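You operate a simulated robot arm through the tools that you are given. There is no shell and no other tool. Be economical: measure what you need, move in short steps, check, and stop when the job is done.

You run a simulated two-armed robot. Do the job below in one go: nothing can be reset, and whatever is moved stays where it is left.

Task
Empty the grey sieve, brush its screen clear and put it back.
Fine: its rest goes into the Rough tray; brush it in the brushing seat; brush back in its pot. Set down upright: orange brush.

Only the result counts: the job must be done as asked and must still hold three seconds after the hand-in. Knocking over, shifting, dropping, spilling or breaking anything else fails it.

Robot
Two 7-joint arms with two-finger parallel grippers on one trunk, on a base that drives. Base frame: it is fixed to the floor where the robot stands at the start and does not move with it; the origin is under the middle of the robot, x ahead of it, y to its left, z up; the surface under the hand at the start is at about z = 800. Lengths are in mm, angles in degrees, forces in N, time in s.
The left shoulder is at the start at [70, 163, 1120], the right one opposite. With the tool pointing down near the work surface each hand reaches from about 400 to 880 mm from the robot's upright axis, wherever it stands, measured 20 degrees to its own side. Places, roughly: blue tray [250, 1750, 1000]; brushing seat [400, 1200, 900]; orange brush (4x4x13 cm) [400, 1000, 900]; orange tray [250, 1500, 1000]; teal tray [250, 1750, 1000]. Payload 3.43 kg a hand.
The tool frame of a hand sits at the grasp point between the pads (the TCP): z along the fingers, y along the line on which they close. The tips reach 34 mm beyond it. The gripper opens to 128 mm. The fingers are 24 mm wide and 12 mm thick; the gripper's body (48 by 130 mm) begins 96 mm behind the TCP.
Orientation is told as [roll, pitch, yaw] about the base's x, y, z axes, in that order, counted from this pose: with the fingers straight down and closing along the base's y, the tool's x points along the base's -x, its y along +y and its z along -z.

Tools
- The arms move only by the tool arm_command. It takes "left_increments", "right_increments" or both (then of equal length, played together; a hand with none holds still); each is a list of rows, each an object of numbers (a shift or turn left out is 0, a gripper value left out holds the last): "x", "y", "z": the shift along the base's x, y, z in units of 20 mm (1.0 is 20 mm); "rx", "ry", "rz": the turn, a rotation vector about the base's x, y, z in units of 5 degrees (1.0 is 5 degrees). In form: [{"x": .., "y": .., "z": .., "rx": .., "ry": .., "rz": ..}, ...]. A call has 1 to 10 rows; each row shifts and turns the commanded pose from where the row before left it. "left_fingers" and "right_fingers" are, for a hand that has rows, the opening, from 0 (shut) to 1 (fully open), set as the call begins (left out, the last holds). A call with a number of a shift or a turn outside -1 to 1 is refused whole. Each row takes 0.2 s and may step no farther than 50 mm and 8.6 degrees from the row before; otherwise, or with a gripper value out of range, the whole call is refused. A pose out of reach is approached as far as the arm can. The call stops where the force on the tool passes 40 N (or 10 N more than at its start, if that is more) or the arm is blocked; 0.2 s more then pass. The fingers move at their own pace (about 153 mm/s each) and stop on an object; they squeeze with about 25 N. The grip force told is the motor's: it shows also when the fingers shut on nothing. Time passes only in rows, and 0.2 s behind the last, so rows that do not move let the fingers close. The reply holds the time, the measured pose of the TCP, the force on the tool along the base axes, the opening and the grip force, in the units named above and with some noise, with the torque about the TCP (base axes, N m) and any sound that the robot's microphone picked up, and new pictures: "pictures" is both (left out), scene, wrist or none (wrist: the cameras of the hands that moved).
- Cameras (640 x 400 px; columns grow to the right, rows downward): "scene" is now at [129.2, 11, 1345.4]; the picture's right is [0.14, -0.99, 0.00], its down [-0.65, -0.09, -0.75] and it looks along [0.74, 0.10, -0.66] (base axes); focal length 214 px, centre (320, 200). "left" rides on the left gripper at [76, 11, -160] in its tool frame; the picture's right is [-0.15, 0.99, 0.00], its down [-0.88, -0.13, -0.46] and it looks along [-0.45, -0.07, 0.89] (tool axes); focal length 234 px, centre (320, 200). "right" rides on the right gripper at [76, -11, -160] in its tool frame; the picture's right is [0.15, 0.99, 0.00], its down [-0.88, 0.13, -0.46] and it looks along [-0.45, 0.07, 0.89] (tool axes); focal length 234 px, centre (320, 200). There is no depth. A picture from a camera that has moved, and an enlarged one, comes with that camera's place and axes in the base frame and with its lens. The place of the scene camera against the robot may be out by one fixed shift of up to 12 mm in any direction.
- lift_body(by): slides the trunk up (or, below 0, down) by that many mm; the arms and the scene camera ride with it, the base frame stays. It gives what a move gives, with no picture.
- drive_base(legs): drives the robot by 1 to 6 legs, each [ahead, left, turn to the left] in mm, mm and degrees, along the robot's own axes; the way and the turn of a leg run together, so that a leg with both is an arc; at most 1500 mm and 180 degrees a leg. The arms and the cameras ride along, it lands a little off, and it stops where it bumps. It gives what a move gives, and a new picture of the scene camera.
- turn_head(pan, tilt): turns the head with the scene camera to pan (to the left, within 86 degrees either way) and tilt (down, from -29 to 69), counted from straight ahead of the robot. It gives what a move gives, and a new picture of the scene camera.
- zoom(camera, box): a new picture of the part [left, top, right, bottom] of that camera's present view, enlarged. The clock stands still meanwhile.
- job_done(): hands the job in; it is judged then, once.

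Go step by step. Nothing tells you exact positions but the pictures and the camera data: compare them with the known pose of the tool, close in by small moves and look again before you grip or let go. The budget is 120 turns and 260 pictures, counting those below and the enlarged ones. Unless the task says otherwise, let go and move clear before handing in.

The tools are called after ">>>" as name(argument=value, ...) on one line, values as JSON. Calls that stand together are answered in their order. arm_command: Moves the arms, as the interface text tells. Its arguments: {"type":"object","properties":{"left_increments":{"type":"array"},"left_fingers":{"type":"number"},"right_increments":{"type":"array"},"right_fingers":{"type":"number"},"pictures":{"type":"string","enum":["both","scene","wrist","none"]}},"required":[]} The other tools are called the same way: lift_body (by) slides the trunk up or down; drive_base (legs) drives the base; turn_head (pan, tilt) turns the head that bears the scene camera; zoom (camera, box) takes an enlarged picture of a part of a camera's view; job_done () hands the job in.

At the start:

```text
clock: 0.0
left_tcp_pos: [445.1, 271.0, 1168.3]
left_tool_rot: [0.0, 0.0, 0.0]
left_force: [-0.4, -1.0, 0.6]
left_moment: [0.03, 0.03, 0.03]
left_gripper_width: 128.0
left_grasp_force: 0.1
right_tcp_pos: [649.7, -184.1, 1131.0]
right_tool_rot: [0.0, 0.1, 0.1]
right_force: [0.4, -0.3, 0.8]
right_moment: [0.03, 0.02, -0.01]
right_gripper_width: 127.8
right_grasp_force: 0.0
trunk travel left (down, up): [-600.0, 340.0]
robot x, y, heading: [0.9, -0.9, 0.3]
head pan, tilt: [7.8, 41.3]
```

scene: 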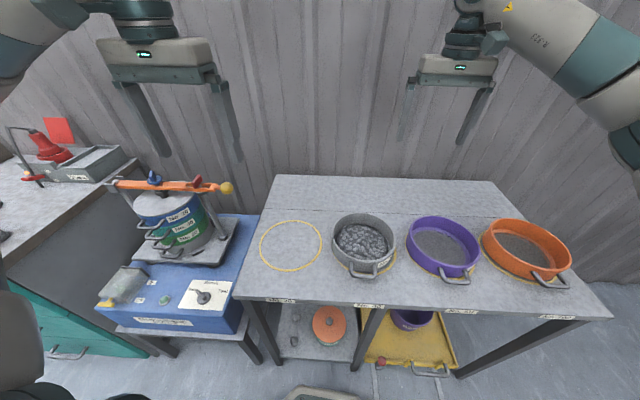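
right: 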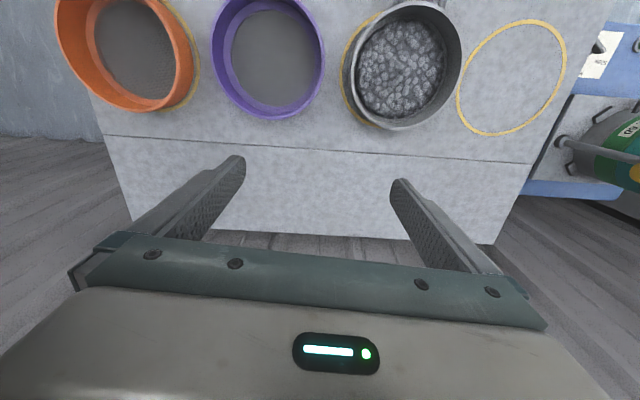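
left: 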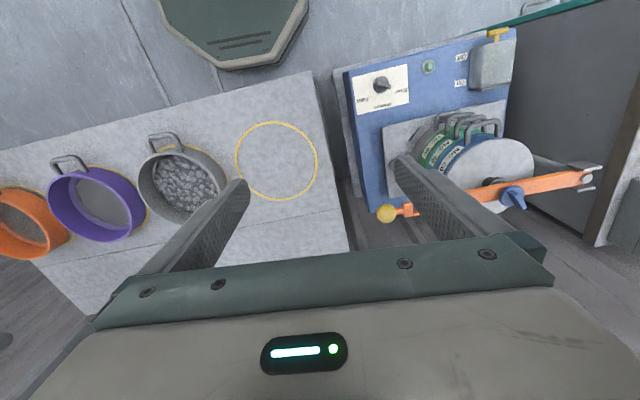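

The grey sieve full of stones stands on the table ahead. I look at the labels and at the left-hand side, where the trays, brush and seat should be.

>>> zoom(camera="scene", box=[220, 180, 620, 400])

>>> turn_head(pan=75, tilt=25)

```text
1.60 times, centred on (420, 290) of scene
camera zoom: at [129.2, 11.0, 1345.4], right [0.14, -0.99, 0.0], down [-0.65, -0.09, -0.75], along [0.74, 0.1, -0.66], focal length 343 px, centre (160, 56)
```

zoom: 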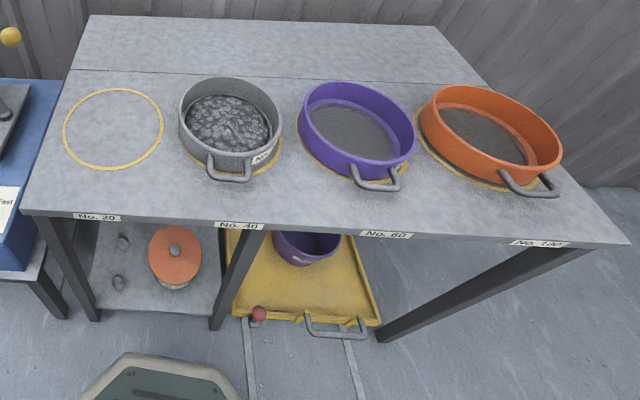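

```text
clock: 1.4
left_tcp_pos: [445.5, 271.1, 1168.6]
left_tool_rot: [-0.1, 0.2, 0.0]
left_force: [-0.7, -0.2, -0.4]
left_moment: [-0.01, 0.01, 0.0]
left_gripper_width: 128.1
left_grasp_force: 0.1
right_tcp_pos: [649.0, -184.3, 1130.3]
right_tool_rot: [0.0, 0.0, 0.0]
right_force: [0.2, -0.3, -0.5]
right_moment: [0.0, 0.03, -0.02]
right_gripper_width: 128.1
right_grasp_force: 0.2
trunk travel left (down, up): [-600.0, 340.0]
robot x, y, heading: [-3.0, -0.7, 0.1]
head pan, tilt: [75.0, 25.0]
camera scene: at [69.8, 88.6, 1370.6], right [0.97, -0.26, 0.0], down [-0.11, -0.41, -0.91], along [0.24, 0.88, -0.42], focal length 214 px, centre (320, 200)
```

scene: 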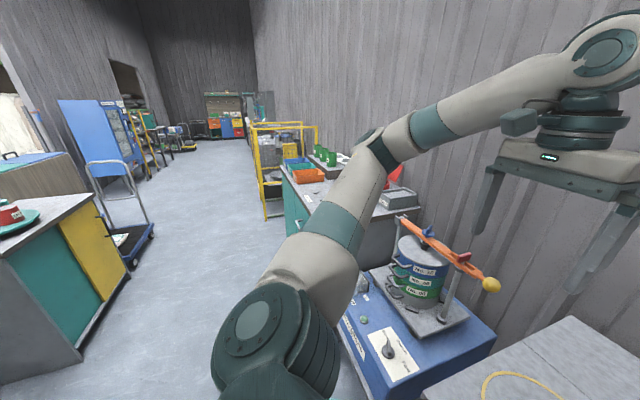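

I look closer at the sieve and its handle with zooms of the wrist cameras, and at the distant trays with the head.

>>> zoom(camera="left", box=[120, 110, 280, 210])

>>> zoom(camera="right", box=[300, 0, 500, 125])

>>> zoom(camera="scene", box=[250, 120, 450, 245])

>>> turn_head(pan=0, tilt=50)

```text
4.00 times, centred on (200, 160) of left
camera zoom: at [368.8, 282.3, 1327.1], right [0.15, 0.99, 0.0], down [0.88, -0.13, 0.46], along [0.45, -0.07, -0.89], focal length 937 px, centre (800, 360)
```

zoom: 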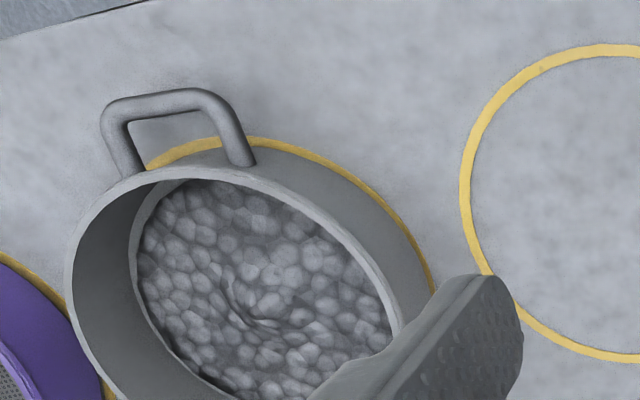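

```text
3.20 times, centred on (400, 62) of right
camera zoom: at [573.7, -195.5, 1289.8], right [-0.15, 0.99, 0.0], down [0.88, 0.13, 0.46], along [0.45, 0.07, -0.89], focal length 749 px, centre (64, 640)
```

zoom: 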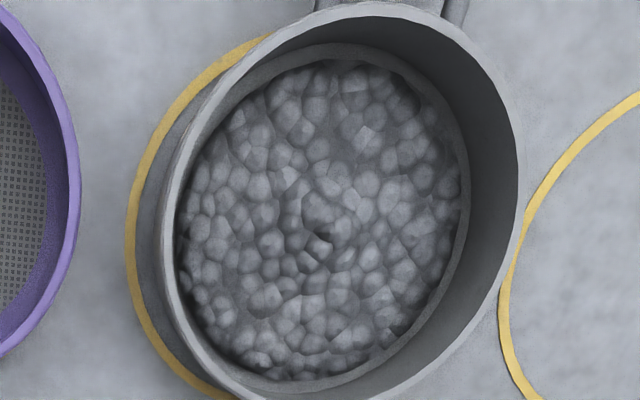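

```text
3.20 times, centred on (350, 182) of scene
camera zoom: at [69.8, 88.6, 1370.6], right [0.97, -0.26, 0.0], down [-0.11, -0.41, -0.91], along [0.24, 0.88, -0.42], focal length 686 px, centre (224, 256)
```

zoom: 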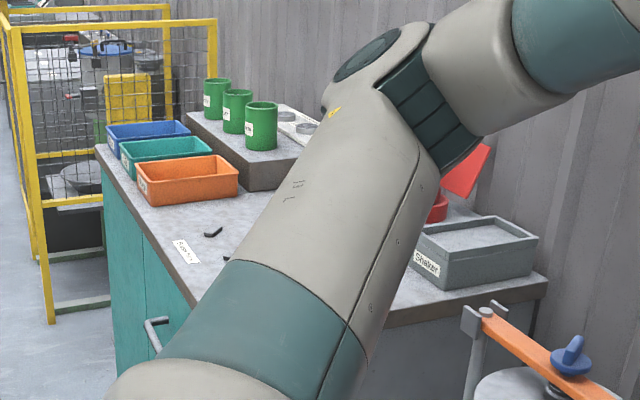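

```text
clock: 2.9
left_tcp_pos: [445.0, 272.0, 1167.8]
left_tool_rot: [0.1, 0.1, 0.1]
left_force: [0.4, 0.5, -1.2]
left_moment: [0.01, -0.01, 0.0]
left_gripper_width: 128.1
left_grasp_force: 0.2
right_tcp_pos: [650.2, -183.9, 1129.7]
right_tool_rot: [0.0, 0.0, 0.0]
right_force: [-0.1, 0.2, 0.8]
right_moment: [0.0, 0.0, 0.03]
right_gripper_width: 127.8
right_grasp_force: 0.1
trunk travel left (down, up): [-600.0, 340.0]
robot x, y, heading: [-1.5, -2.4, 0.0]
head pan, tilt: [0.0, 50.0]
camera scene: at [122.9, -0.3, 1333.2], right [0.0, -1.0, 0.0], down [-0.77, 0.0, -0.64], along [0.64, 0.0, -0.77], focal length 214 px, centre (320, 200)
```

scene: 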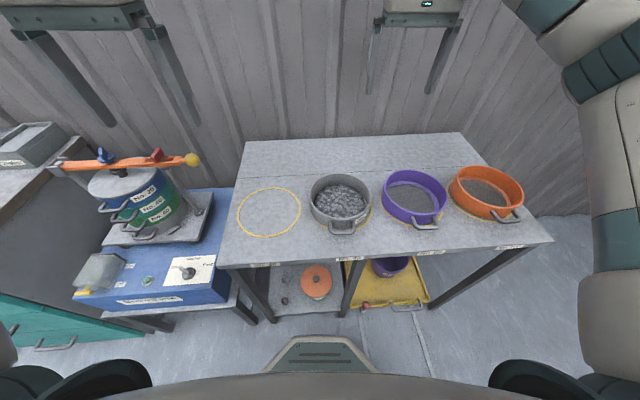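

Zooming on the sieve from the front for its number and the handle geometry.

>>> zoom(camera="scene", box=[220, 165, 380, 265])

>>> zoom(camera="scene", box=[300, 170, 380, 240])

```text
4.00 times, centred on (300, 215) of scene
camera zoom: at [122.9, -0.3, 1333.2], right [0.0, -1.0, 0.0], down [-0.77, 0.0, -0.64], along [0.64, 0.0, -0.77], focal length 858 px, centre (400, 140)
```

zoom: 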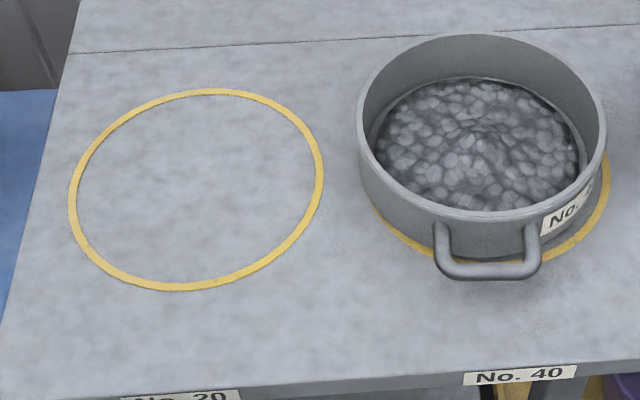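

```text
5.71 times, centred on (340, 205) of scene
camera zoom: at [122.9, -0.3, 1333.2], right [0.0, -1.0, 0.0], down [-0.77, 0.0, -0.64], along [0.64, 0.0, -0.77], focal length 1226 px, centre (206, 171)
```

zoom: 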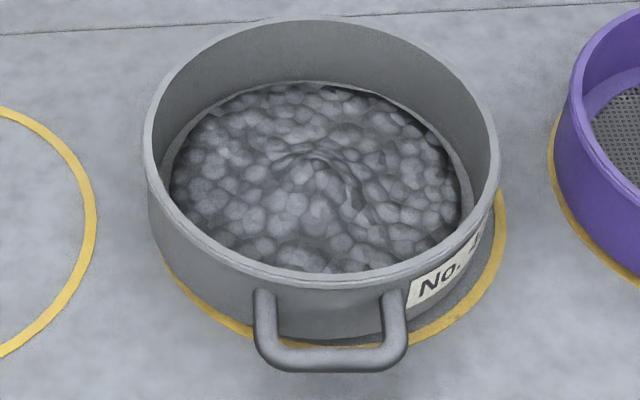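

The grey sieve is No. 40 and stands on the No. 40 ring, a loop handle towards me. I back off and drive left to survey the bench first.

>>> drive_base(legs=[[-450, 0, 0], [0, 1150, 0]])

>>> turn_head(pan=15, tilt=35)

```text
clock: 11.1
left_tcp_pos: [31.7, 1417.4, 1169.0]
left_tool_rot: [0.1, 0.1, -2.1]
left_force: [-0.2, 0.1, -0.5]
left_moment: [0.02, 0.02, -0.02]
left_gripper_width: 128.0
left_grasp_force: 0.2
right_tcp_pos: [218.8, 957.2, 1130.2]
right_tool_rot: [0.0, 0.0, -1.9]
right_force: [1.1, 0.4, 0.5]
right_moment: [0.01, 0.04, 0.01]
right_gripper_width: 128.0
right_grasp_force: 0.1
trunk travel left (down, up): [-600.0, 340.0]
robot x, y, heading: [-425.9, 1161.4, -1.9]
head pan, tilt: [0.0, 50.0]
camera scene: at [-300.6, 1158.8, 1333.2], right [-0.03, -1.0, 0.0], down [-0.77, 0.03, -0.64], along [0.64, -0.02, -0.77], focal length 214 px, centre (320, 200)
```

scene: 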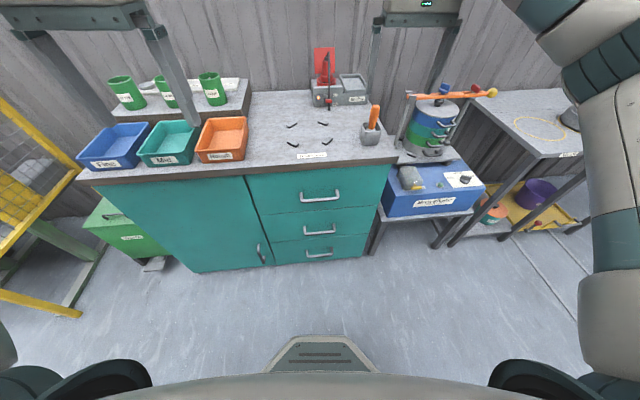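

```text
clock: 11.8
left_tcp_pos: [30.6, 1420.0, 1169.6]
left_tool_rot: [0.0, 0.3, -2.0]
left_force: [-0.4, -0.7, -0.5]
left_moment: [-0.03, -0.01, -0.02]
left_gripper_width: 128.0
left_grasp_force: 0.0
right_tcp_pos: [219.7, 957.8, 1130.8]
right_tool_rot: [0.1, 0.1, -2.0]
right_force: [0.2, 0.0, -0.7]
right_moment: [0.0, 0.01, -0.02]
right_gripper_width: 128.2
right_grasp_force: 0.0
trunk travel left (down, up): [-600.0, 340.0]
robot x, y, heading: [-422.9, 1162.2, -1.8]
head pan, tilt: [15.0, 35.0]
camera scene: at [-291.8, 1181.1, 1354.8], right [0.22, -0.97, 0.0], down [-0.56, -0.13, -0.82], along [0.8, 0.18, -0.57], focal length 214 px, centre (320, 200)
```

scene: 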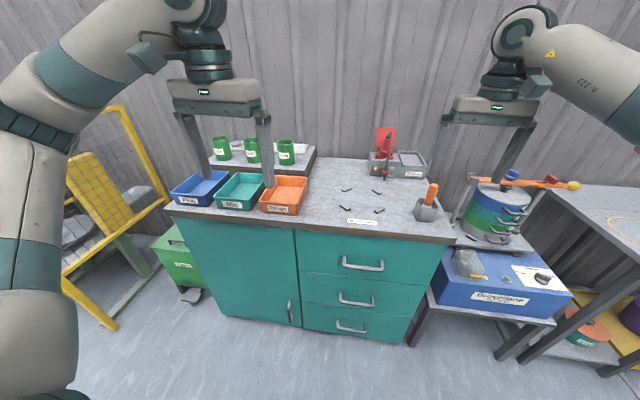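

>>> zoom(camera="scene", box=[160, 130, 320, 230])

>>> zoom(camera="scene", box=[320, 140, 480, 240])

>>> zoom(camera="right", box=[0, 0, 640, 400])

```text
4.00 times, centred on (240, 180) of scene
camera zoom: at [-291.8, 1181.1, 1354.8], right [0.22, -0.97, 0.0], down [-0.56, -0.13, -0.82], along [0.8, 0.18, -0.57], focal length 858 px, centre (640, 280)
```

zoom: 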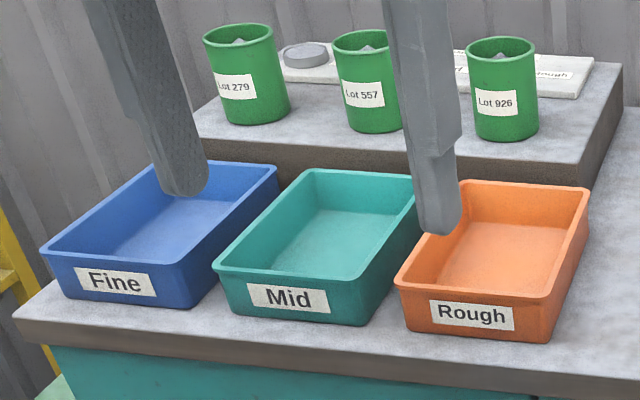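

```text
4.00 times, centred on (400, 190) of scene
camera zoom: at [-291.8, 1181.1, 1354.8], right [0.22, -0.97, 0.0], down [-0.56, -0.13, -0.82], along [0.8, 0.18, -0.57], focal length 858 px, centre (0, 240)
```

zoom: 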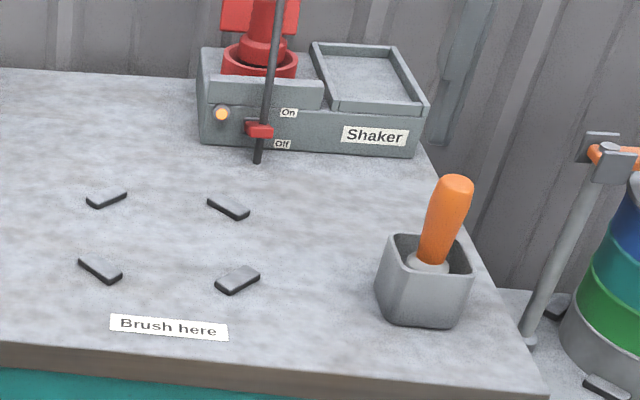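

```text
1.00 times, centred on (320, 200) of right (not enlarged: the box is as wide or as high as the picture)
camera zoom: at [143.1, 948.0, 1289.8], right [-0.11, 0.99, 0.0], down [0.88, 0.1, 0.46], along [0.45, 0.05, -0.89], focal length 234 px, centre (320, 200)
```

zoom: 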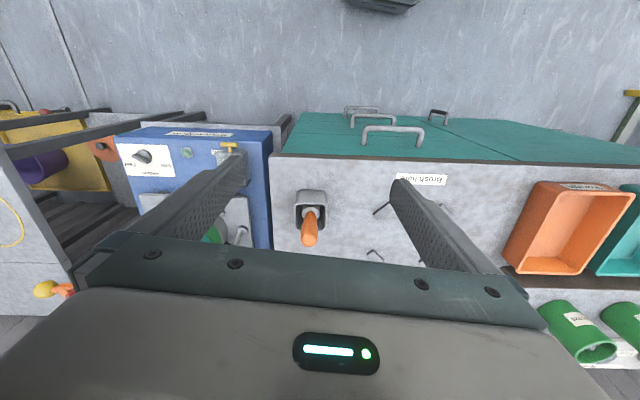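

Rough is the orange tray; the seat is four corner pieces at about [390, 1180], the brush stands in a pot near [350, 955]. I'll grip the sieve's loop handle with the left hand, fingers down, one finger inside the loop; I drive back to the table for it.

>>> drive_base(legs=[[0, -1422, 1.8], [317, 0, 0]])

>>> turn_head(pan=15, tilt=45)

```text
clock: 20.6
left_tcp_pos: [311.5, 35.8, 1168.7]
left_tool_rot: [0.1, 0.0, 0.3]
left_force: [-0.2, 0.5, 0.3]
left_moment: [0.01, 0.02, -0.04]
left_gripper_width: 127.9
left_grasp_force: 0.0
right_tcp_pos: [516.8, -417.6, 1131.0]
right_tool_rot: [0.1, -0.1, 0.3]
right_force: [0.5, 0.4, 0.2]
right_moment: [-0.01, -0.01, 0.0]
right_gripper_width: 128.0
right_grasp_force: 0.1
trunk travel left (down, up): [-600.0, 340.0]
robot x, y, heading: [-131.9, -240.0, 0.6]
head pan, tilt: [15.0, 35.0]
camera scene: at [-2.0, -213.9, 1354.9], right [0.26, -0.96, 0.0], down [-0.55, -0.15, -0.82], along [0.79, 0.22, -0.57], focal length 214 px, centre (320, 200)
```

scene: 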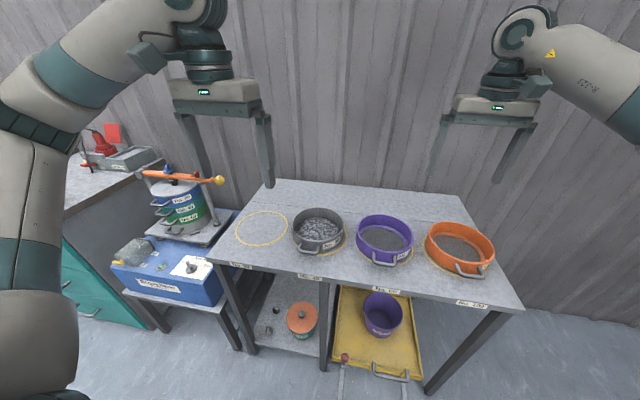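

```text
clock: 21.3
left_tcp_pos: [310.5, 36.4, 1168.5]
left_tool_rot: [0.0, 0.1, 0.3]
left_force: [0.4, -0.1, -0.3]
left_moment: [0.01, 0.03, 0.03]
left_gripper_width: 128.0
left_grasp_force: 0.1
right_tcp_pos: [517.3, -418.3, 1130.4]
right_tool_rot: [0.1, 0.0, 0.3]
right_force: [0.2, -0.6, 0.1]
right_moment: [0.04, 0.01, -0.01]
right_gripper_width: 128.0
right_grasp_force: 0.0
trunk travel left (down, up): [-600.0, 340.0]
robot x, y, heading: [-134.0, -237.6, 0.3]
head pan, tilt: [15.0, 45.0]
camera scene: at [-8.4, -215.7, 1340.1], right [0.26, -0.96, 0.0], down [-0.68, -0.19, -0.71], along [0.68, 0.19, -0.71], focal length 214 px, centre (320, 200)
```

scene: 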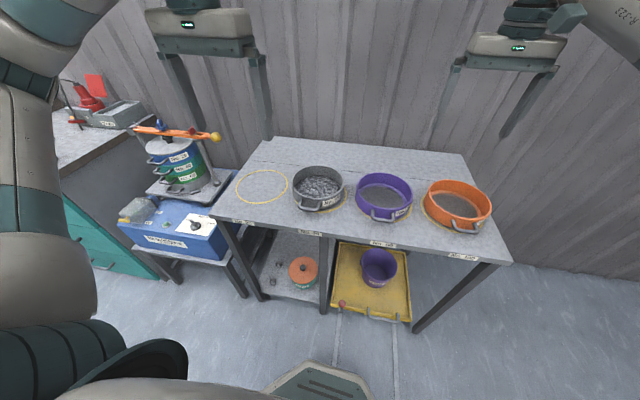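

I turn the left hand by 90° so the fingers close along x and bring it above the handle.

>>> arm_command(left_increments=[{"rz": 1, "x": 0.4, "y": -0.4}, {"rz": 1, "x": 0.4, "y": -0.4}, {"rz": 1, "x": 0.4, "y": -0.4}, {"rz": 1, "x": 0.4, "y": -0.4}, {"rz": 1, "x": 0.4, "y": -0.4}, {"rz": 1, "x": 0.4, "y": -0.4}, {"rz": 1, "x": 0.4, "y": -0.4}, {"rz": 1, "x": 0.4, "y": -0.4}, {"rz": 1, "x": 0.4, "y": -0.4}, {"rz": 1, "x": 0.4, "y": -0.4}], pictures="none")

>>> arm_command(left_increments=[{"rz": 1, "x": 0.2, "y": -0.1, "z": -0.8}, {"rz": 1, "x": 0.2, "y": -0.1, "z": -0.8}, {"rz": 1, "x": 0.2, "y": -0.1, "z": -0.8}, {"rz": 1, "x": 0.2, "y": -0.1, "z": -0.8}, {"rz": 1, "x": 0.2, "y": -0.1, "z": -0.8}, {"rz": 1, "x": 0.2, "y": -0.1, "z": -0.8}, {"rz": 1, "x": 0.2, "y": -0.1, "z": -0.8}, {"rz": 0.94, "x": 0.3, "y": -0.1, "z": -0.8}, {"z": -0.8}, {"z": -0.8}])

```text
clock: 23.5
left_tcp_pos: [390.0, -45.4, 1167.3]
left_tool_rot: [0.0, 0.0, 50.4]
left_force: [0.2, -0.2, -0.4]
left_moment: [-0.01, 0.03, -0.01]
left_gripper_width: 128.1
left_grasp_force: 0.0
right_tcp_pos: [517.9, -417.9, 1130.5]
right_tool_rot: [0.0, 0.0, 0.3]
right_force: [0.3, 0.1, 0.2]
right_moment: [0.01, 0.04, -0.02]
right_gripper_width: 127.9
right_grasp_force: 0.2
trunk travel left (down, up): [-600.0, 340.0]
robot x, y, heading: [-134.0, -238.5, 0.5]
head pan, tilt: [15.0, 45.0]
```

```text
clock: 25.7
left_tcp_pos: [426.1, -59.9, 1007.7]
left_tool_rot: [0.1, 0.0, 90.0]
left_force: [-0.2, 0.3, 0.5]
left_moment: [0.01, 0.01, -0.01]
left_gripper_width: 128.1
left_grasp_force: 0.1
right_tcp_pos: [518.1, -416.5, 1130.1]
right_tool_rot: [0.0, 0.0, 0.3]
right_force: [-0.8, -1.2, -0.4]
right_moment: [0.0, 0.0, 0.0]
right_gripper_width: 128.2
right_grasp_force: 0.1
trunk travel left (down, up): [-600.0, 340.0]
robot x, y, heading: [-131.2, -233.2, 0.3]
head pan, tilt: [15.0, 45.0]
camera scene: at [-8.2, -215.5, 1340.1], right [0.26, -0.96, 0.0], down [-0.68, -0.19, -0.71], along [0.68, 0.19, -0.71], focal length 214 px, centre (320, 200)
camera left: at [414.2, -136.6, 1167.1], right [-0.99, 0.15, 0.0], down [0.13, 0.88, 0.46], along [0.07, 0.45, -0.89], focal length 234 px, centre (320, 200)
```

scene: 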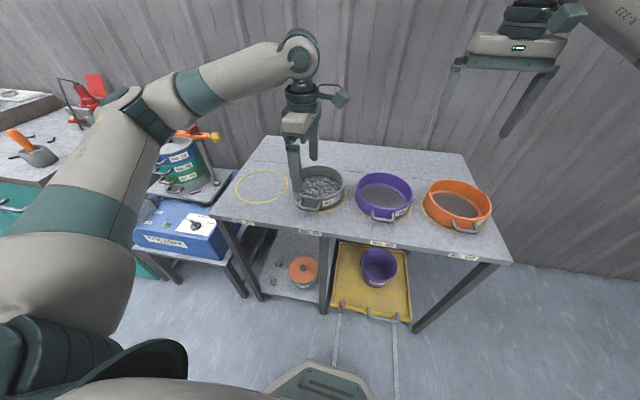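
left: 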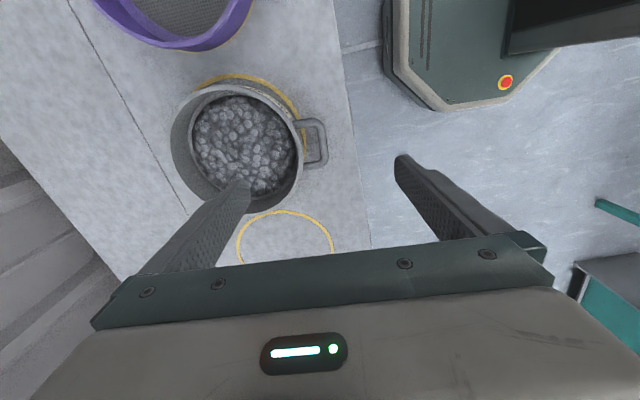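

>>> zoom(camera="left", box=[160, 60, 360, 220])

```text
2.50 times, centred on (260, 140) of left
camera zoom: at [414.2, -136.6, 1167.1], right [-0.99, 0.15, 0.0], down [0.13, 0.88, 0.46], along [0.07, 0.45, -0.89], focal length 585 px, centre (470, 350)
```

zoom: 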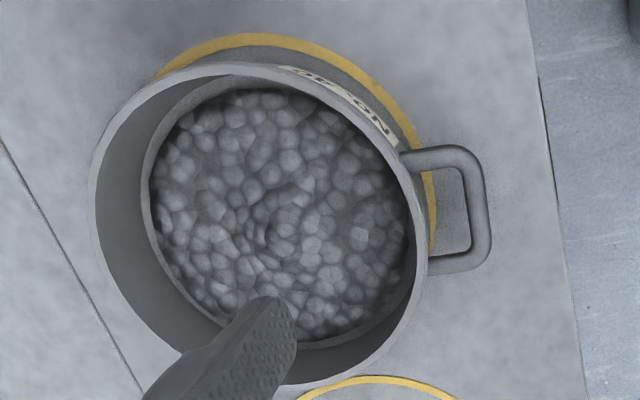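

The bar is at about [422, -57, 832], with a 26 mm gap to the wall. I narrow the fingers and go down partway, then look.

>>> arm_command(left_increments=[{"x": -0.2, "y": 0.15}, {"z": -0.5}, {"z": -1}, {"z": -1}, {"z": -1}, {"z": -1}], left_fingers=0.22, pictures="wrist")

>>> turn_head(pan=15, tilt=35)

>>> zoom(camera="scene", box=[260, 170, 380, 260])

```text
clock: 27.1
left_tcp_pos: [421.5, -55.6, 920.5]
left_tool_rot: [0.1, 0.0, 90.2]
left_force: [-0.6, 0.3, 0.5]
left_moment: [-0.03, -0.02, -0.01]
left_gripper_width: 28.3
left_grasp_force: 0.0
right_tcp_pos: [517.9, -417.4, 1130.9]
right_tool_rot: [0.0, 0.1, 0.3]
right_force: [0.1, -0.1, 1.3]
right_moment: [0.0, 0.01, 0.01]
right_gripper_width: 127.9
right_grasp_force: 0.1
trunk travel left (down, up): [-600.0, 340.0]
robot x, y, heading: [-131.7, -233.4, 0.4]
head pan, tilt: [15.0, 45.0]
camera left: at [409.9, -132.0, 1078.4], right [-0.99, 0.15, 0.0], down [0.13, 0.88, 0.46], along [0.07, 0.45, -0.89], focal length 234 px, centre (320, 200)
```

left: 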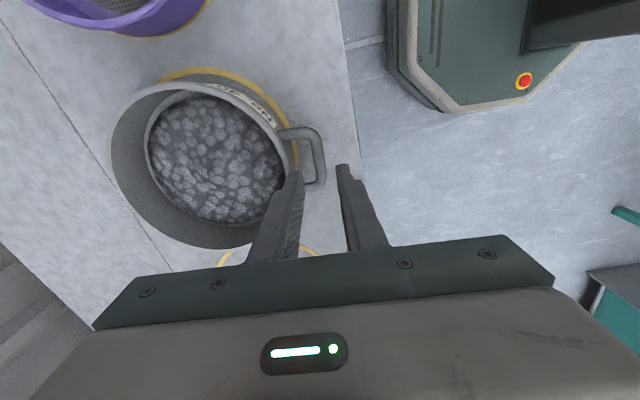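

```text
clock: 27.8
left_tcp_pos: [421.4, -55.0, 920.8]
left_tool_rot: [0.1, 0.0, 90.0]
left_force: [-0.4, 0.1, 0.6]
left_moment: [0.02, 0.0, 0.0]
left_gripper_width: 27.9
left_grasp_force: 0.2
right_tcp_pos: [517.9, -417.8, 1131.8]
right_tool_rot: [0.0, 0.0, 0.4]
right_force: [-0.2, -0.8, -0.3]
right_moment: [0.03, -0.02, 0.02]
right_gripper_width: 128.0
right_grasp_force: 0.1
trunk travel left (down, up): [-600.0, 340.0]
robot x, y, heading: [-134.5, -239.0, 0.5]
head pan, tilt: [15.0, 35.0]
camera scene: at [-2.1, -214.1, 1354.8], right [0.26, -0.96, 0.0], down [-0.55, -0.15, -0.82], along [0.79, 0.22, -0.57], focal length 214 px, centre (320, 200)
```

scene: 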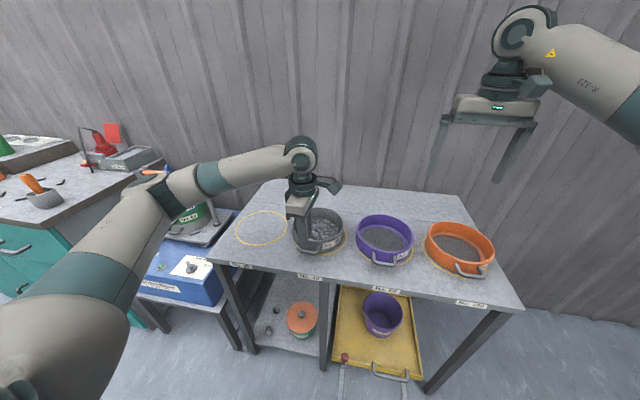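

```text
4.44 times, centred on (320, 215) of scene
camera zoom: at [-2.1, -214.1, 1354.8], right [0.26, -0.96, 0.0], down [-0.55, -0.15, -0.82], along [0.79, 0.22, -0.57], focal length 953 px, centre (320, 133)
```

zoom: 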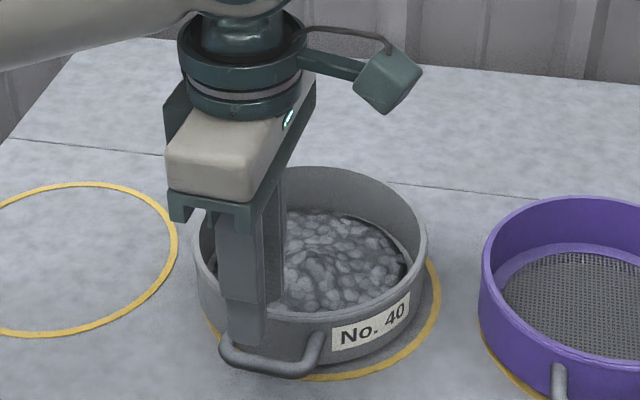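

>>> arm_command(left_increments=[{"z": -1, "y": -0.2}, {"z": -1}, {"z": -1}, {"z": -0.6}, {"z": -0.5}], pictures="both")

>>> zoom(camera="scene", box=[260, 170, 380, 260])

```text
clock: 29.0
left_tcp_pos: [421.1, -61.1, 835.7]
left_tool_rot: [-0.1, 0.2, 90.1]
left_force: [0.4, 0.0, 0.6]
left_moment: [-0.02, 0.01, 0.02]
left_gripper_width: 27.8
left_grasp_force: 0.1
right_tcp_pos: [518.8, -417.6, 1130.9]
right_tool_rot: [0.0, 0.0, 0.2]
right_force: [-0.2, 0.3, 0.3]
right_moment: [-0.03, 0.03, 0.03]
right_gripper_width: 128.0
right_grasp_force: 0.0
trunk travel left (down, up): [-600.0, 340.0]
robot x, y, heading: [-132.9, -238.2, 0.2]
head pan, tilt: [15.0, 35.0]
camera scene: at [-1.9, -213.7, 1354.9], right [0.26, -0.96, 0.0], down [-0.55, -0.15, -0.82], along [0.79, 0.22, -0.57], focal length 214 px, centre (320, 200)
camera left: at [408.5, -136.7, 995.1], right [-0.99, 0.15, 0.0], down [0.13, 0.88, 0.46], along [0.07, 0.45, -0.89], focal length 234 px, centre (320, 200)
```

scene: 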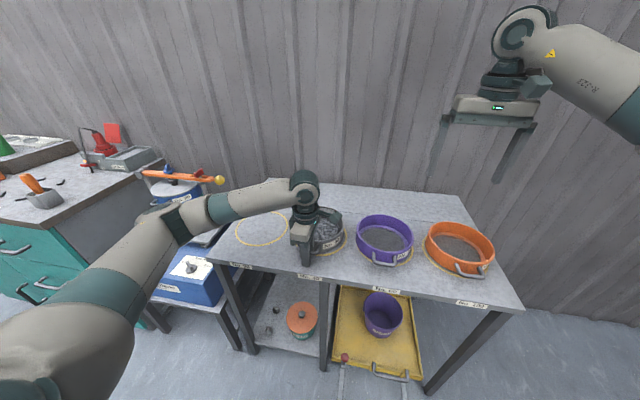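
left: 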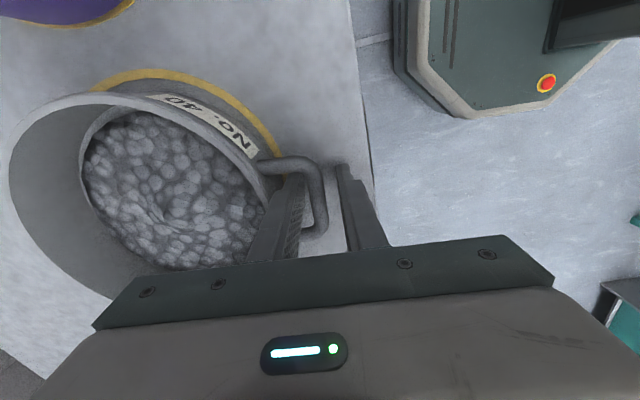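

```text
4.44 times, centred on (320, 215) of scene
camera zoom: at [-1.9, -213.7, 1354.9], right [0.26, -0.96, 0.0], down [-0.55, -0.15, -0.82], along [0.79, 0.22, -0.57], focal length 953 px, centre (320, 133)
```

zoom: 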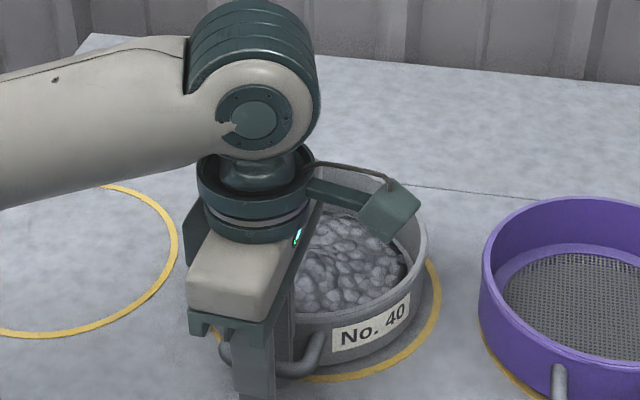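

The bar lies between the fingers. I close and lift slightly to test.

>>> arm_command(left_increments=[{}, {}, {}, {"z": 0.25}, {"z": 0.25}, {"z": 0.25}, {"z": 0.25}], left_fingers=0)

>>> zoom(camera="scene", box=[260, 170, 380, 260])

```text
clock: 30.6
left_tcp_pos: [420.5, -60.1, 856.4]
left_tool_rot: [0.0, 0.2, 90.0]
left_force: [0.5, -0.3, -1.9]
left_moment: [0.03, 0.05, 0.04]
left_gripper_width: 11.8
left_grasp_force: 25.3
right_tcp_pos: [517.9, -417.3, 1131.0]
right_tool_rot: [0.0, 0.0, 0.3]
right_force: [0.2, 0.1, 0.5]
right_moment: [-0.01, -0.02, -0.01]
right_gripper_width: 127.9
right_grasp_force: 0.0
trunk travel left (down, up): [-600.0, 340.0]
robot x, y, heading: [-131.9, -234.2, 0.2]
head pan, tilt: [15.0, 35.0]
camera scene: at [-1.8, -213.9, 1354.9], right [0.26, -0.96, 0.0], down [-0.55, -0.15, -0.82], along [0.79, 0.22, -0.57], focal length 214 px, centre (320, 200)
camera left: at [409.4, -137.0, 1014.9], right [-0.99, 0.15, 0.0], down [0.13, 0.88, 0.45], along [0.07, 0.45, -0.89], focal length 234 px, centre (320, 200)
```

scene: 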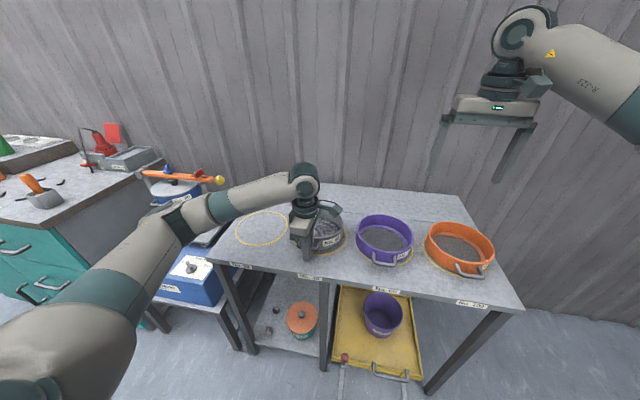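
left: 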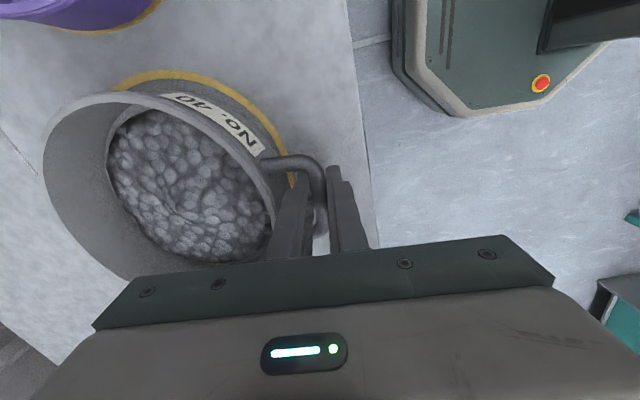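

```text
4.44 times, centred on (320, 215) of scene
camera zoom: at [-1.8, -213.9, 1354.9], right [0.26, -0.96, 0.0], down [-0.55, -0.15, -0.82], along [0.79, 0.22, -0.57], focal length 953 px, centre (320, 133)
```

zoom: 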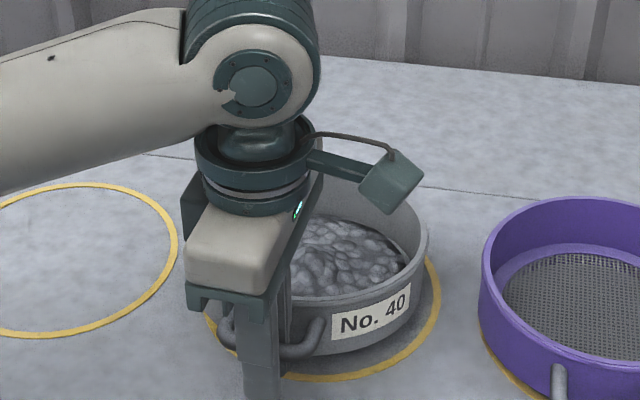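

>>> arm_command(left_increments=[{"z": 0.5}, {"z": 0.5}, {"z": 0.5}, {"z": 0.5}, {}])

>>> zoom(camera="scene", box=[260, 170, 380, 260])

```text
clock: 31.8
left_tcp_pos: [419.4, -60.5, 895.0]
left_tool_rot: [0.0, 0.0, 90.0]
left_force: [-0.2, 0.0, -2.6]
left_moment: [0.0, 0.01, 0.01]
left_gripper_width: 11.3
left_grasp_force: 25.4
right_tcp_pos: [517.6, -417.4, 1131.0]
right_tool_rot: [0.0, 0.0, 0.3]
right_force: [-0.2, 0.0, 0.1]
right_moment: [0.01, 0.0, -0.02]
right_gripper_width: 128.0
right_grasp_force: 0.0
trunk travel left (down, up): [-600.0, 340.0]
robot x, y, heading: [-130.1, -237.0, 0.3]
head pan, tilt: [15.0, 35.0]
camera scene: at [-1.8, -213.9, 1354.9], right [0.26, -0.96, 0.0], down [-0.55, -0.15, -0.82], along [0.79, 0.22, -0.57], focal length 214 px, centre (320, 200)
camera left: at [408.3, -136.5, 1054.7], right [-0.99, 0.15, 0.0], down [0.13, 0.88, 0.46], along [0.07, 0.45, -0.89], focal length 234 px, centre (320, 200)
```

scene: 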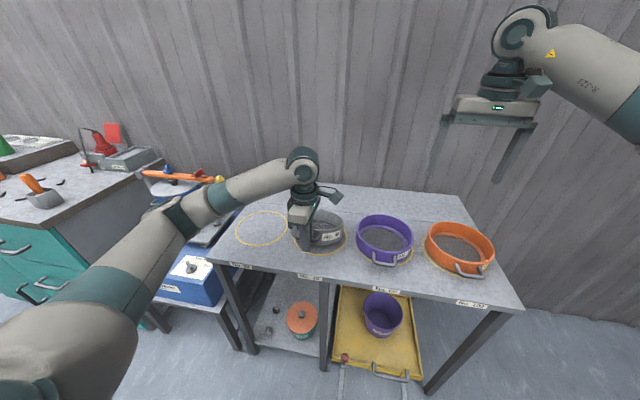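
left: 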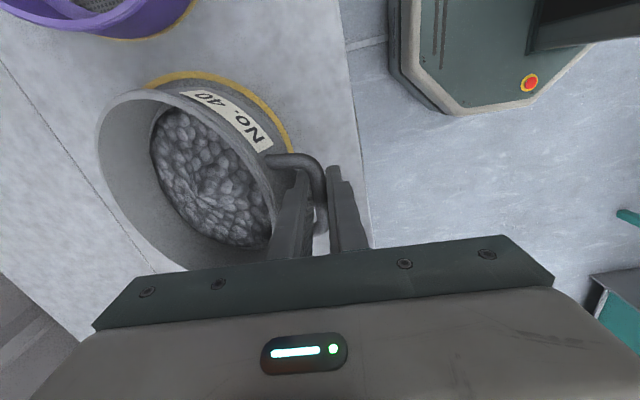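

```text
4.44 times, centred on (320, 215) of scene
camera zoom: at [-1.8, -213.9, 1354.9], right [0.26, -0.96, 0.0], down [-0.55, -0.15, -0.82], along [0.79, 0.22, -0.57], focal length 953 px, centre (320, 133)
```

zoom: 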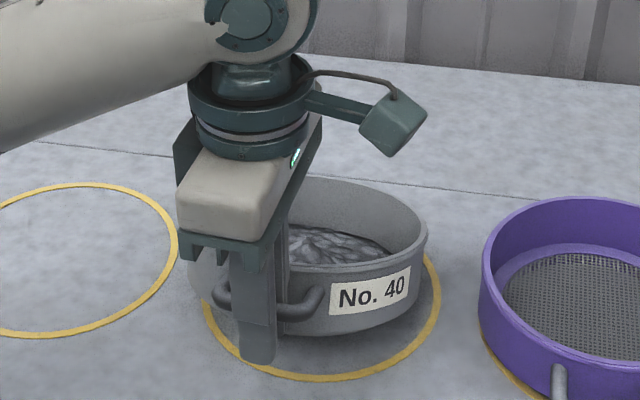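

The sieve (about 0.5 kg) pivots about the bar, far side still on the table. I set it back, open and re-grip with the fingers leaning 25° forward so the inner finger wedges between bar and wall.

>>> arm_command(left_increments=[{"z": -0.5, "x": 0.05}, {"z": -0.5, "x": 0.05}, {"z": -0.5}, {"z": -0.5}, {"z": -0.3}, {"z": -0.3}, {"z": -0.2}, {}], pictures="none")

>>> arm_command(left_increments=[{}, {}, {"ry": -1}, {"ry": -1}, {"ry": -1}, {"ry": -1}, {"ry": -1}], left_fingers=0.2)

>>> zoom(camera="scene", box=[260, 170, 380, 260])

>>> zoom(camera="left", box=[100, 60, 420, 260])

```text
clock: 33.6
left_tcp_pos: [424.3, -60.0, 840.7]
left_tool_rot: [-0.1, 0.0, 90.0]
left_force: [-0.6, 0.3, -1.7]
left_moment: [0.02, 0.03, 0.0]
left_gripper_width: 11.5
left_grasp_force: 25.2
right_tcp_pos: [516.8, -417.8, 1130.5]
right_tool_rot: [-0.1, 0.1, 0.3]
right_force: [-0.1, 0.4, -1.1]
right_moment: [0.02, 0.04, 0.03]
right_gripper_width: 127.8
right_grasp_force: 0.1
trunk travel left (down, up): [-600.0, 340.0]
robot x, y, heading: [-129.5, -236.4, 0.5]
head pan, tilt: [15.0, 35.0]
```

```text
clock: 35.2
left_tcp_pos: [421.5, -60.5, 841.7]
left_tool_rot: [-25.3, 0.1, 90.0]
left_force: [-3.4, 0.1, 3.9]
left_moment: [-0.01, -0.06, 0.0]
left_gripper_width: 24.9
left_grasp_force: 0.0
right_tcp_pos: [516.2, -417.7, 1131.4]
right_tool_rot: [-0.1, 0.0, 0.3]
right_force: [-0.4, -1.0, 0.9]
right_moment: [0.01, -0.02, 0.0]
right_gripper_width: 127.8
right_grasp_force: 0.1
trunk travel left (down, up): [-600.0, 340.0]
robot x, y, heading: [-134.9, -234.5, 0.6]
head pan, tilt: [15.0, 35.0]
camera scene: at [-3.3, -213.8, 1355.1], right [0.26, -0.96, 0.0], down [-0.55, -0.15, -0.82], along [0.79, 0.22, -0.57], focal length 214 px, centre (320, 200)
camera left: at [343.0, -136.1, 979.6], right [-0.9, 0.15, -0.42], down [-0.08, 0.88, 0.47], along [0.44, 0.45, -0.78], focal length 234 px, centre (320, 200)
```

scene: 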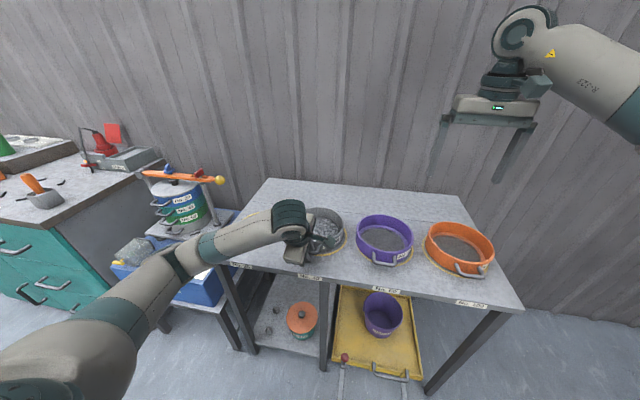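
left: 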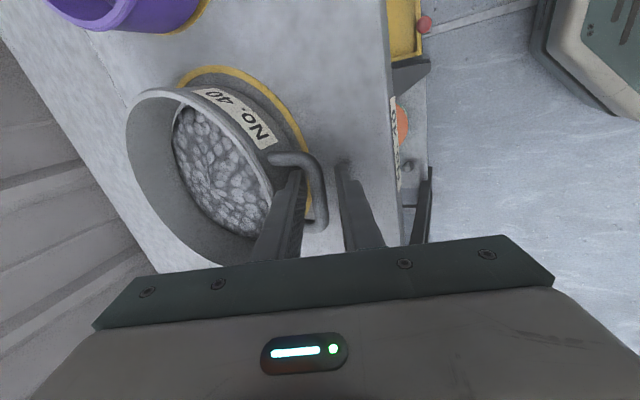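

```text
4.44 times, centred on (320, 215) of scene
camera zoom: at [-3.3, -213.8, 1355.1], right [0.26, -0.96, 0.0], down [-0.55, -0.15, -0.82], along [0.79, 0.22, -0.57], focal length 953 px, centre (320, 133)
```

zoom: 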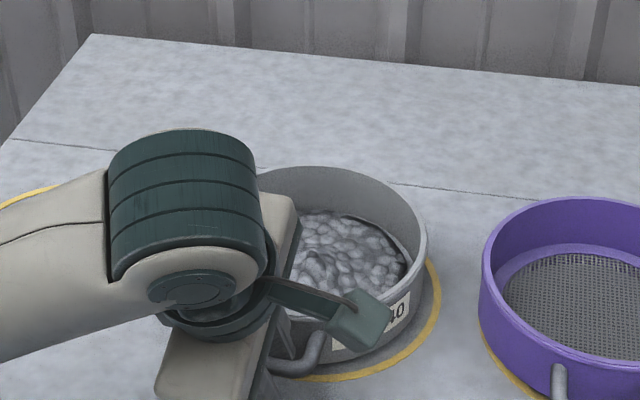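

```text
2.00 times, centred on (260, 160) of left
camera zoom: at [343.0, -136.1, 979.6], right [-0.9, 0.15, -0.42], down [-0.08, 0.88, 0.47], along [0.44, 0.45, -0.78], focal length 468 px, centre (440, 280)
```

zoom: 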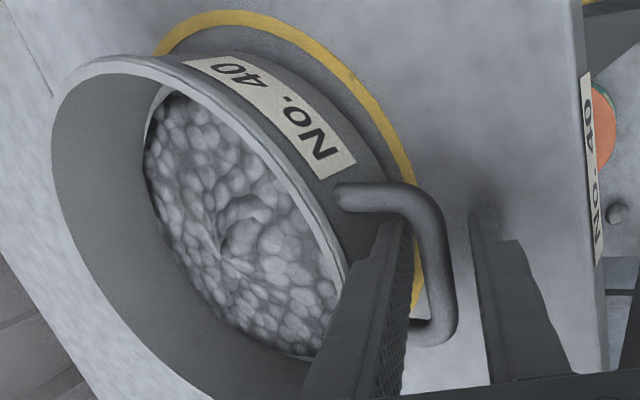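

>>> arm_command(left_increments=[{}, {}, {}, {"z": 0.4}, {"z": 0.4}, {"z": 0.4}, {"z": 0.4}, {"z": 0.4}, {}], left_fingers=0)

>>> zoom(camera="scene", box=[260, 170, 380, 260])

>>> zoom(camera="left", box=[100, 60, 420, 260])

```text
clock: 37.2
left_tcp_pos: [423.6, -61.2, 880.2]
left_tool_rot: [-25.0, -0.1, 90.0]
left_force: [0.8, 0.5, -2.6]
left_moment: [0.0, 0.02, 0.01]
left_gripper_width: 11.3
left_grasp_force: 24.6
right_tcp_pos: [517.9, -418.5, 1131.4]
right_tool_rot: [0.0, 0.0, 0.3]
right_force: [0.3, -1.1, 0.1]
right_moment: [-0.02, -0.01, 0.0]
right_gripper_width: 128.0
right_grasp_force: 0.0
trunk travel left (down, up): [-600.0, 340.0]
robot x, y, heading: [-135.0, -237.7, 0.3]
head pan, tilt: [15.0, 35.0]
camera scene: at [-1.8, -213.8, 1354.9], right [0.26, -0.96, 0.0], down [-0.55, -0.15, -0.82], along [0.79, 0.22, -0.57], focal length 214 px, centre (320, 200)
camera left: at [345.2, -136.9, 1019.2], right [-0.9, 0.15, -0.42], down [-0.07, 0.88, 0.47], along [0.44, 0.45, -0.78], focal length 234 px, centre (320, 200)
```

scene: 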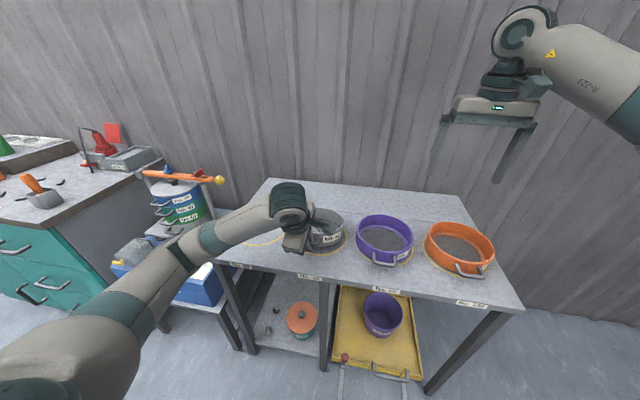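
left: 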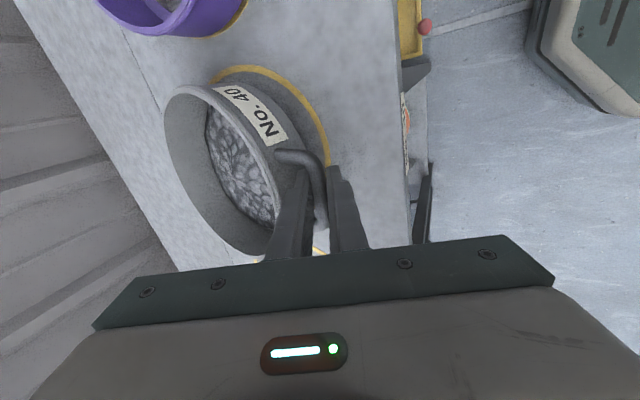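

```text
4.44 times, centred on (320, 215) of scene
camera zoom: at [-1.8, -213.8, 1354.9], right [0.26, -0.96, 0.0], down [-0.55, -0.15, -0.82], along [0.79, 0.22, -0.57], focal length 953 px, centre (320, 133)
```

zoom: 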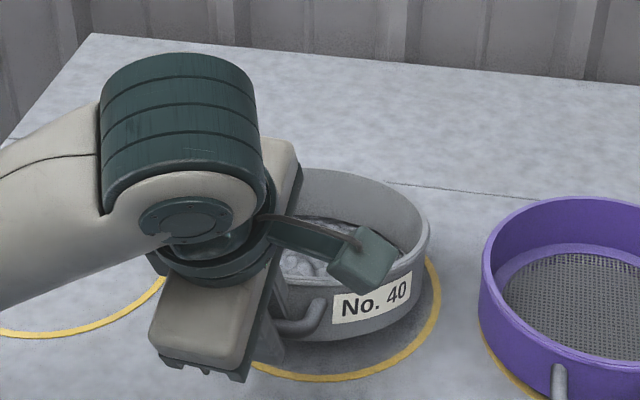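

```text
2.00 times, centred on (260, 160) of left
camera zoom: at [345.2, -136.9, 1019.2], right [-0.9, 0.15, -0.42], down [-0.07, 0.88, 0.47], along [0.44, 0.45, -0.78], focal length 468 px, centre (440, 280)
```

zoom: 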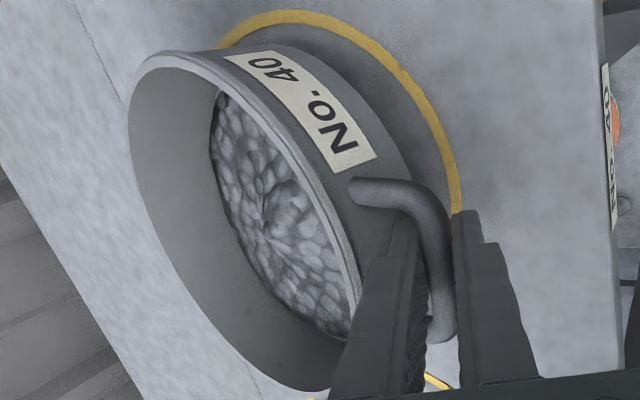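

Still pivoting: the wedge isn't engaged yet. I lower it again and lean the hand further while gripping until the inner finger takes the load.

>>> arm_command(left_increments=[{"z": -0.5}, {"z": -0.5}, {"z": -0.5}, {"z": -0.4}, {"ry": -1}, {"ry": -1}], pictures="none")

>>> arm_command(left_increments=[{"ry": -1}, {"ry": -1}, {}], pictures="none")

>>> zoom(camera="left", box=[100, 60, 420, 260])

```text
clock: 38.6
left_tcp_pos: [422.9, -61.4, 843.1]
left_tool_rot: [-35.0, 0.0, 90.0]
left_force: [-1.4, -0.5, -1.7]
left_moment: [-0.03, 0.06, -0.03]
left_gripper_width: 11.6
left_grasp_force: 25.1
right_tcp_pos: [517.0, -418.8, 1130.5]
right_tool_rot: [-0.1, 0.0, 0.3]
right_force: [-0.3, -0.9, -0.5]
right_moment: [-0.01, -0.01, 0.01]
right_gripper_width: 128.2
right_grasp_force: 0.0
trunk travel left (down, up): [-600.0, 340.0]
robot x, y, heading: [-133.0, -235.2, 0.4]
head pan, tilt: [15.0, 35.0]
```

```text
clock: 39.4
left_tcp_pos: [422.2, -60.2, 841.8]
left_tool_rot: [-45.2, 0.0, 90.0]
left_force: [0.5, -0.2, -1.0]
left_moment: [-0.02, 0.03, 0.0]
left_gripper_width: 11.5
left_grasp_force: 25.2
right_tcp_pos: [518.4, -418.1, 1130.5]
right_tool_rot: [0.0, 0.1, 0.3]
right_force: [0.1, -0.2, 0.5]
right_moment: [-0.03, 0.03, 0.0]
right_gripper_width: 128.1
right_grasp_force: 0.1
trunk travel left (down, up): [-600.0, 340.0]
robot x, y, heading: [-134.4, -235.8, 0.1]
head pan, tilt: [15.0, 35.0]
```

```text
2.00 times, centred on (260, 160) of left
camera zoom: at [301.3, -136.5, 946.1], right [-0.7, 0.15, -0.7], down [-0.23, 0.88, 0.41], along [0.68, 0.45, -0.58], focal length 468 px, centre (440, 280)
```

zoom: 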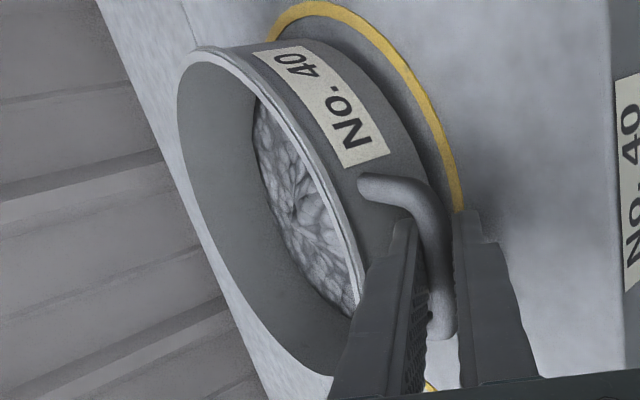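

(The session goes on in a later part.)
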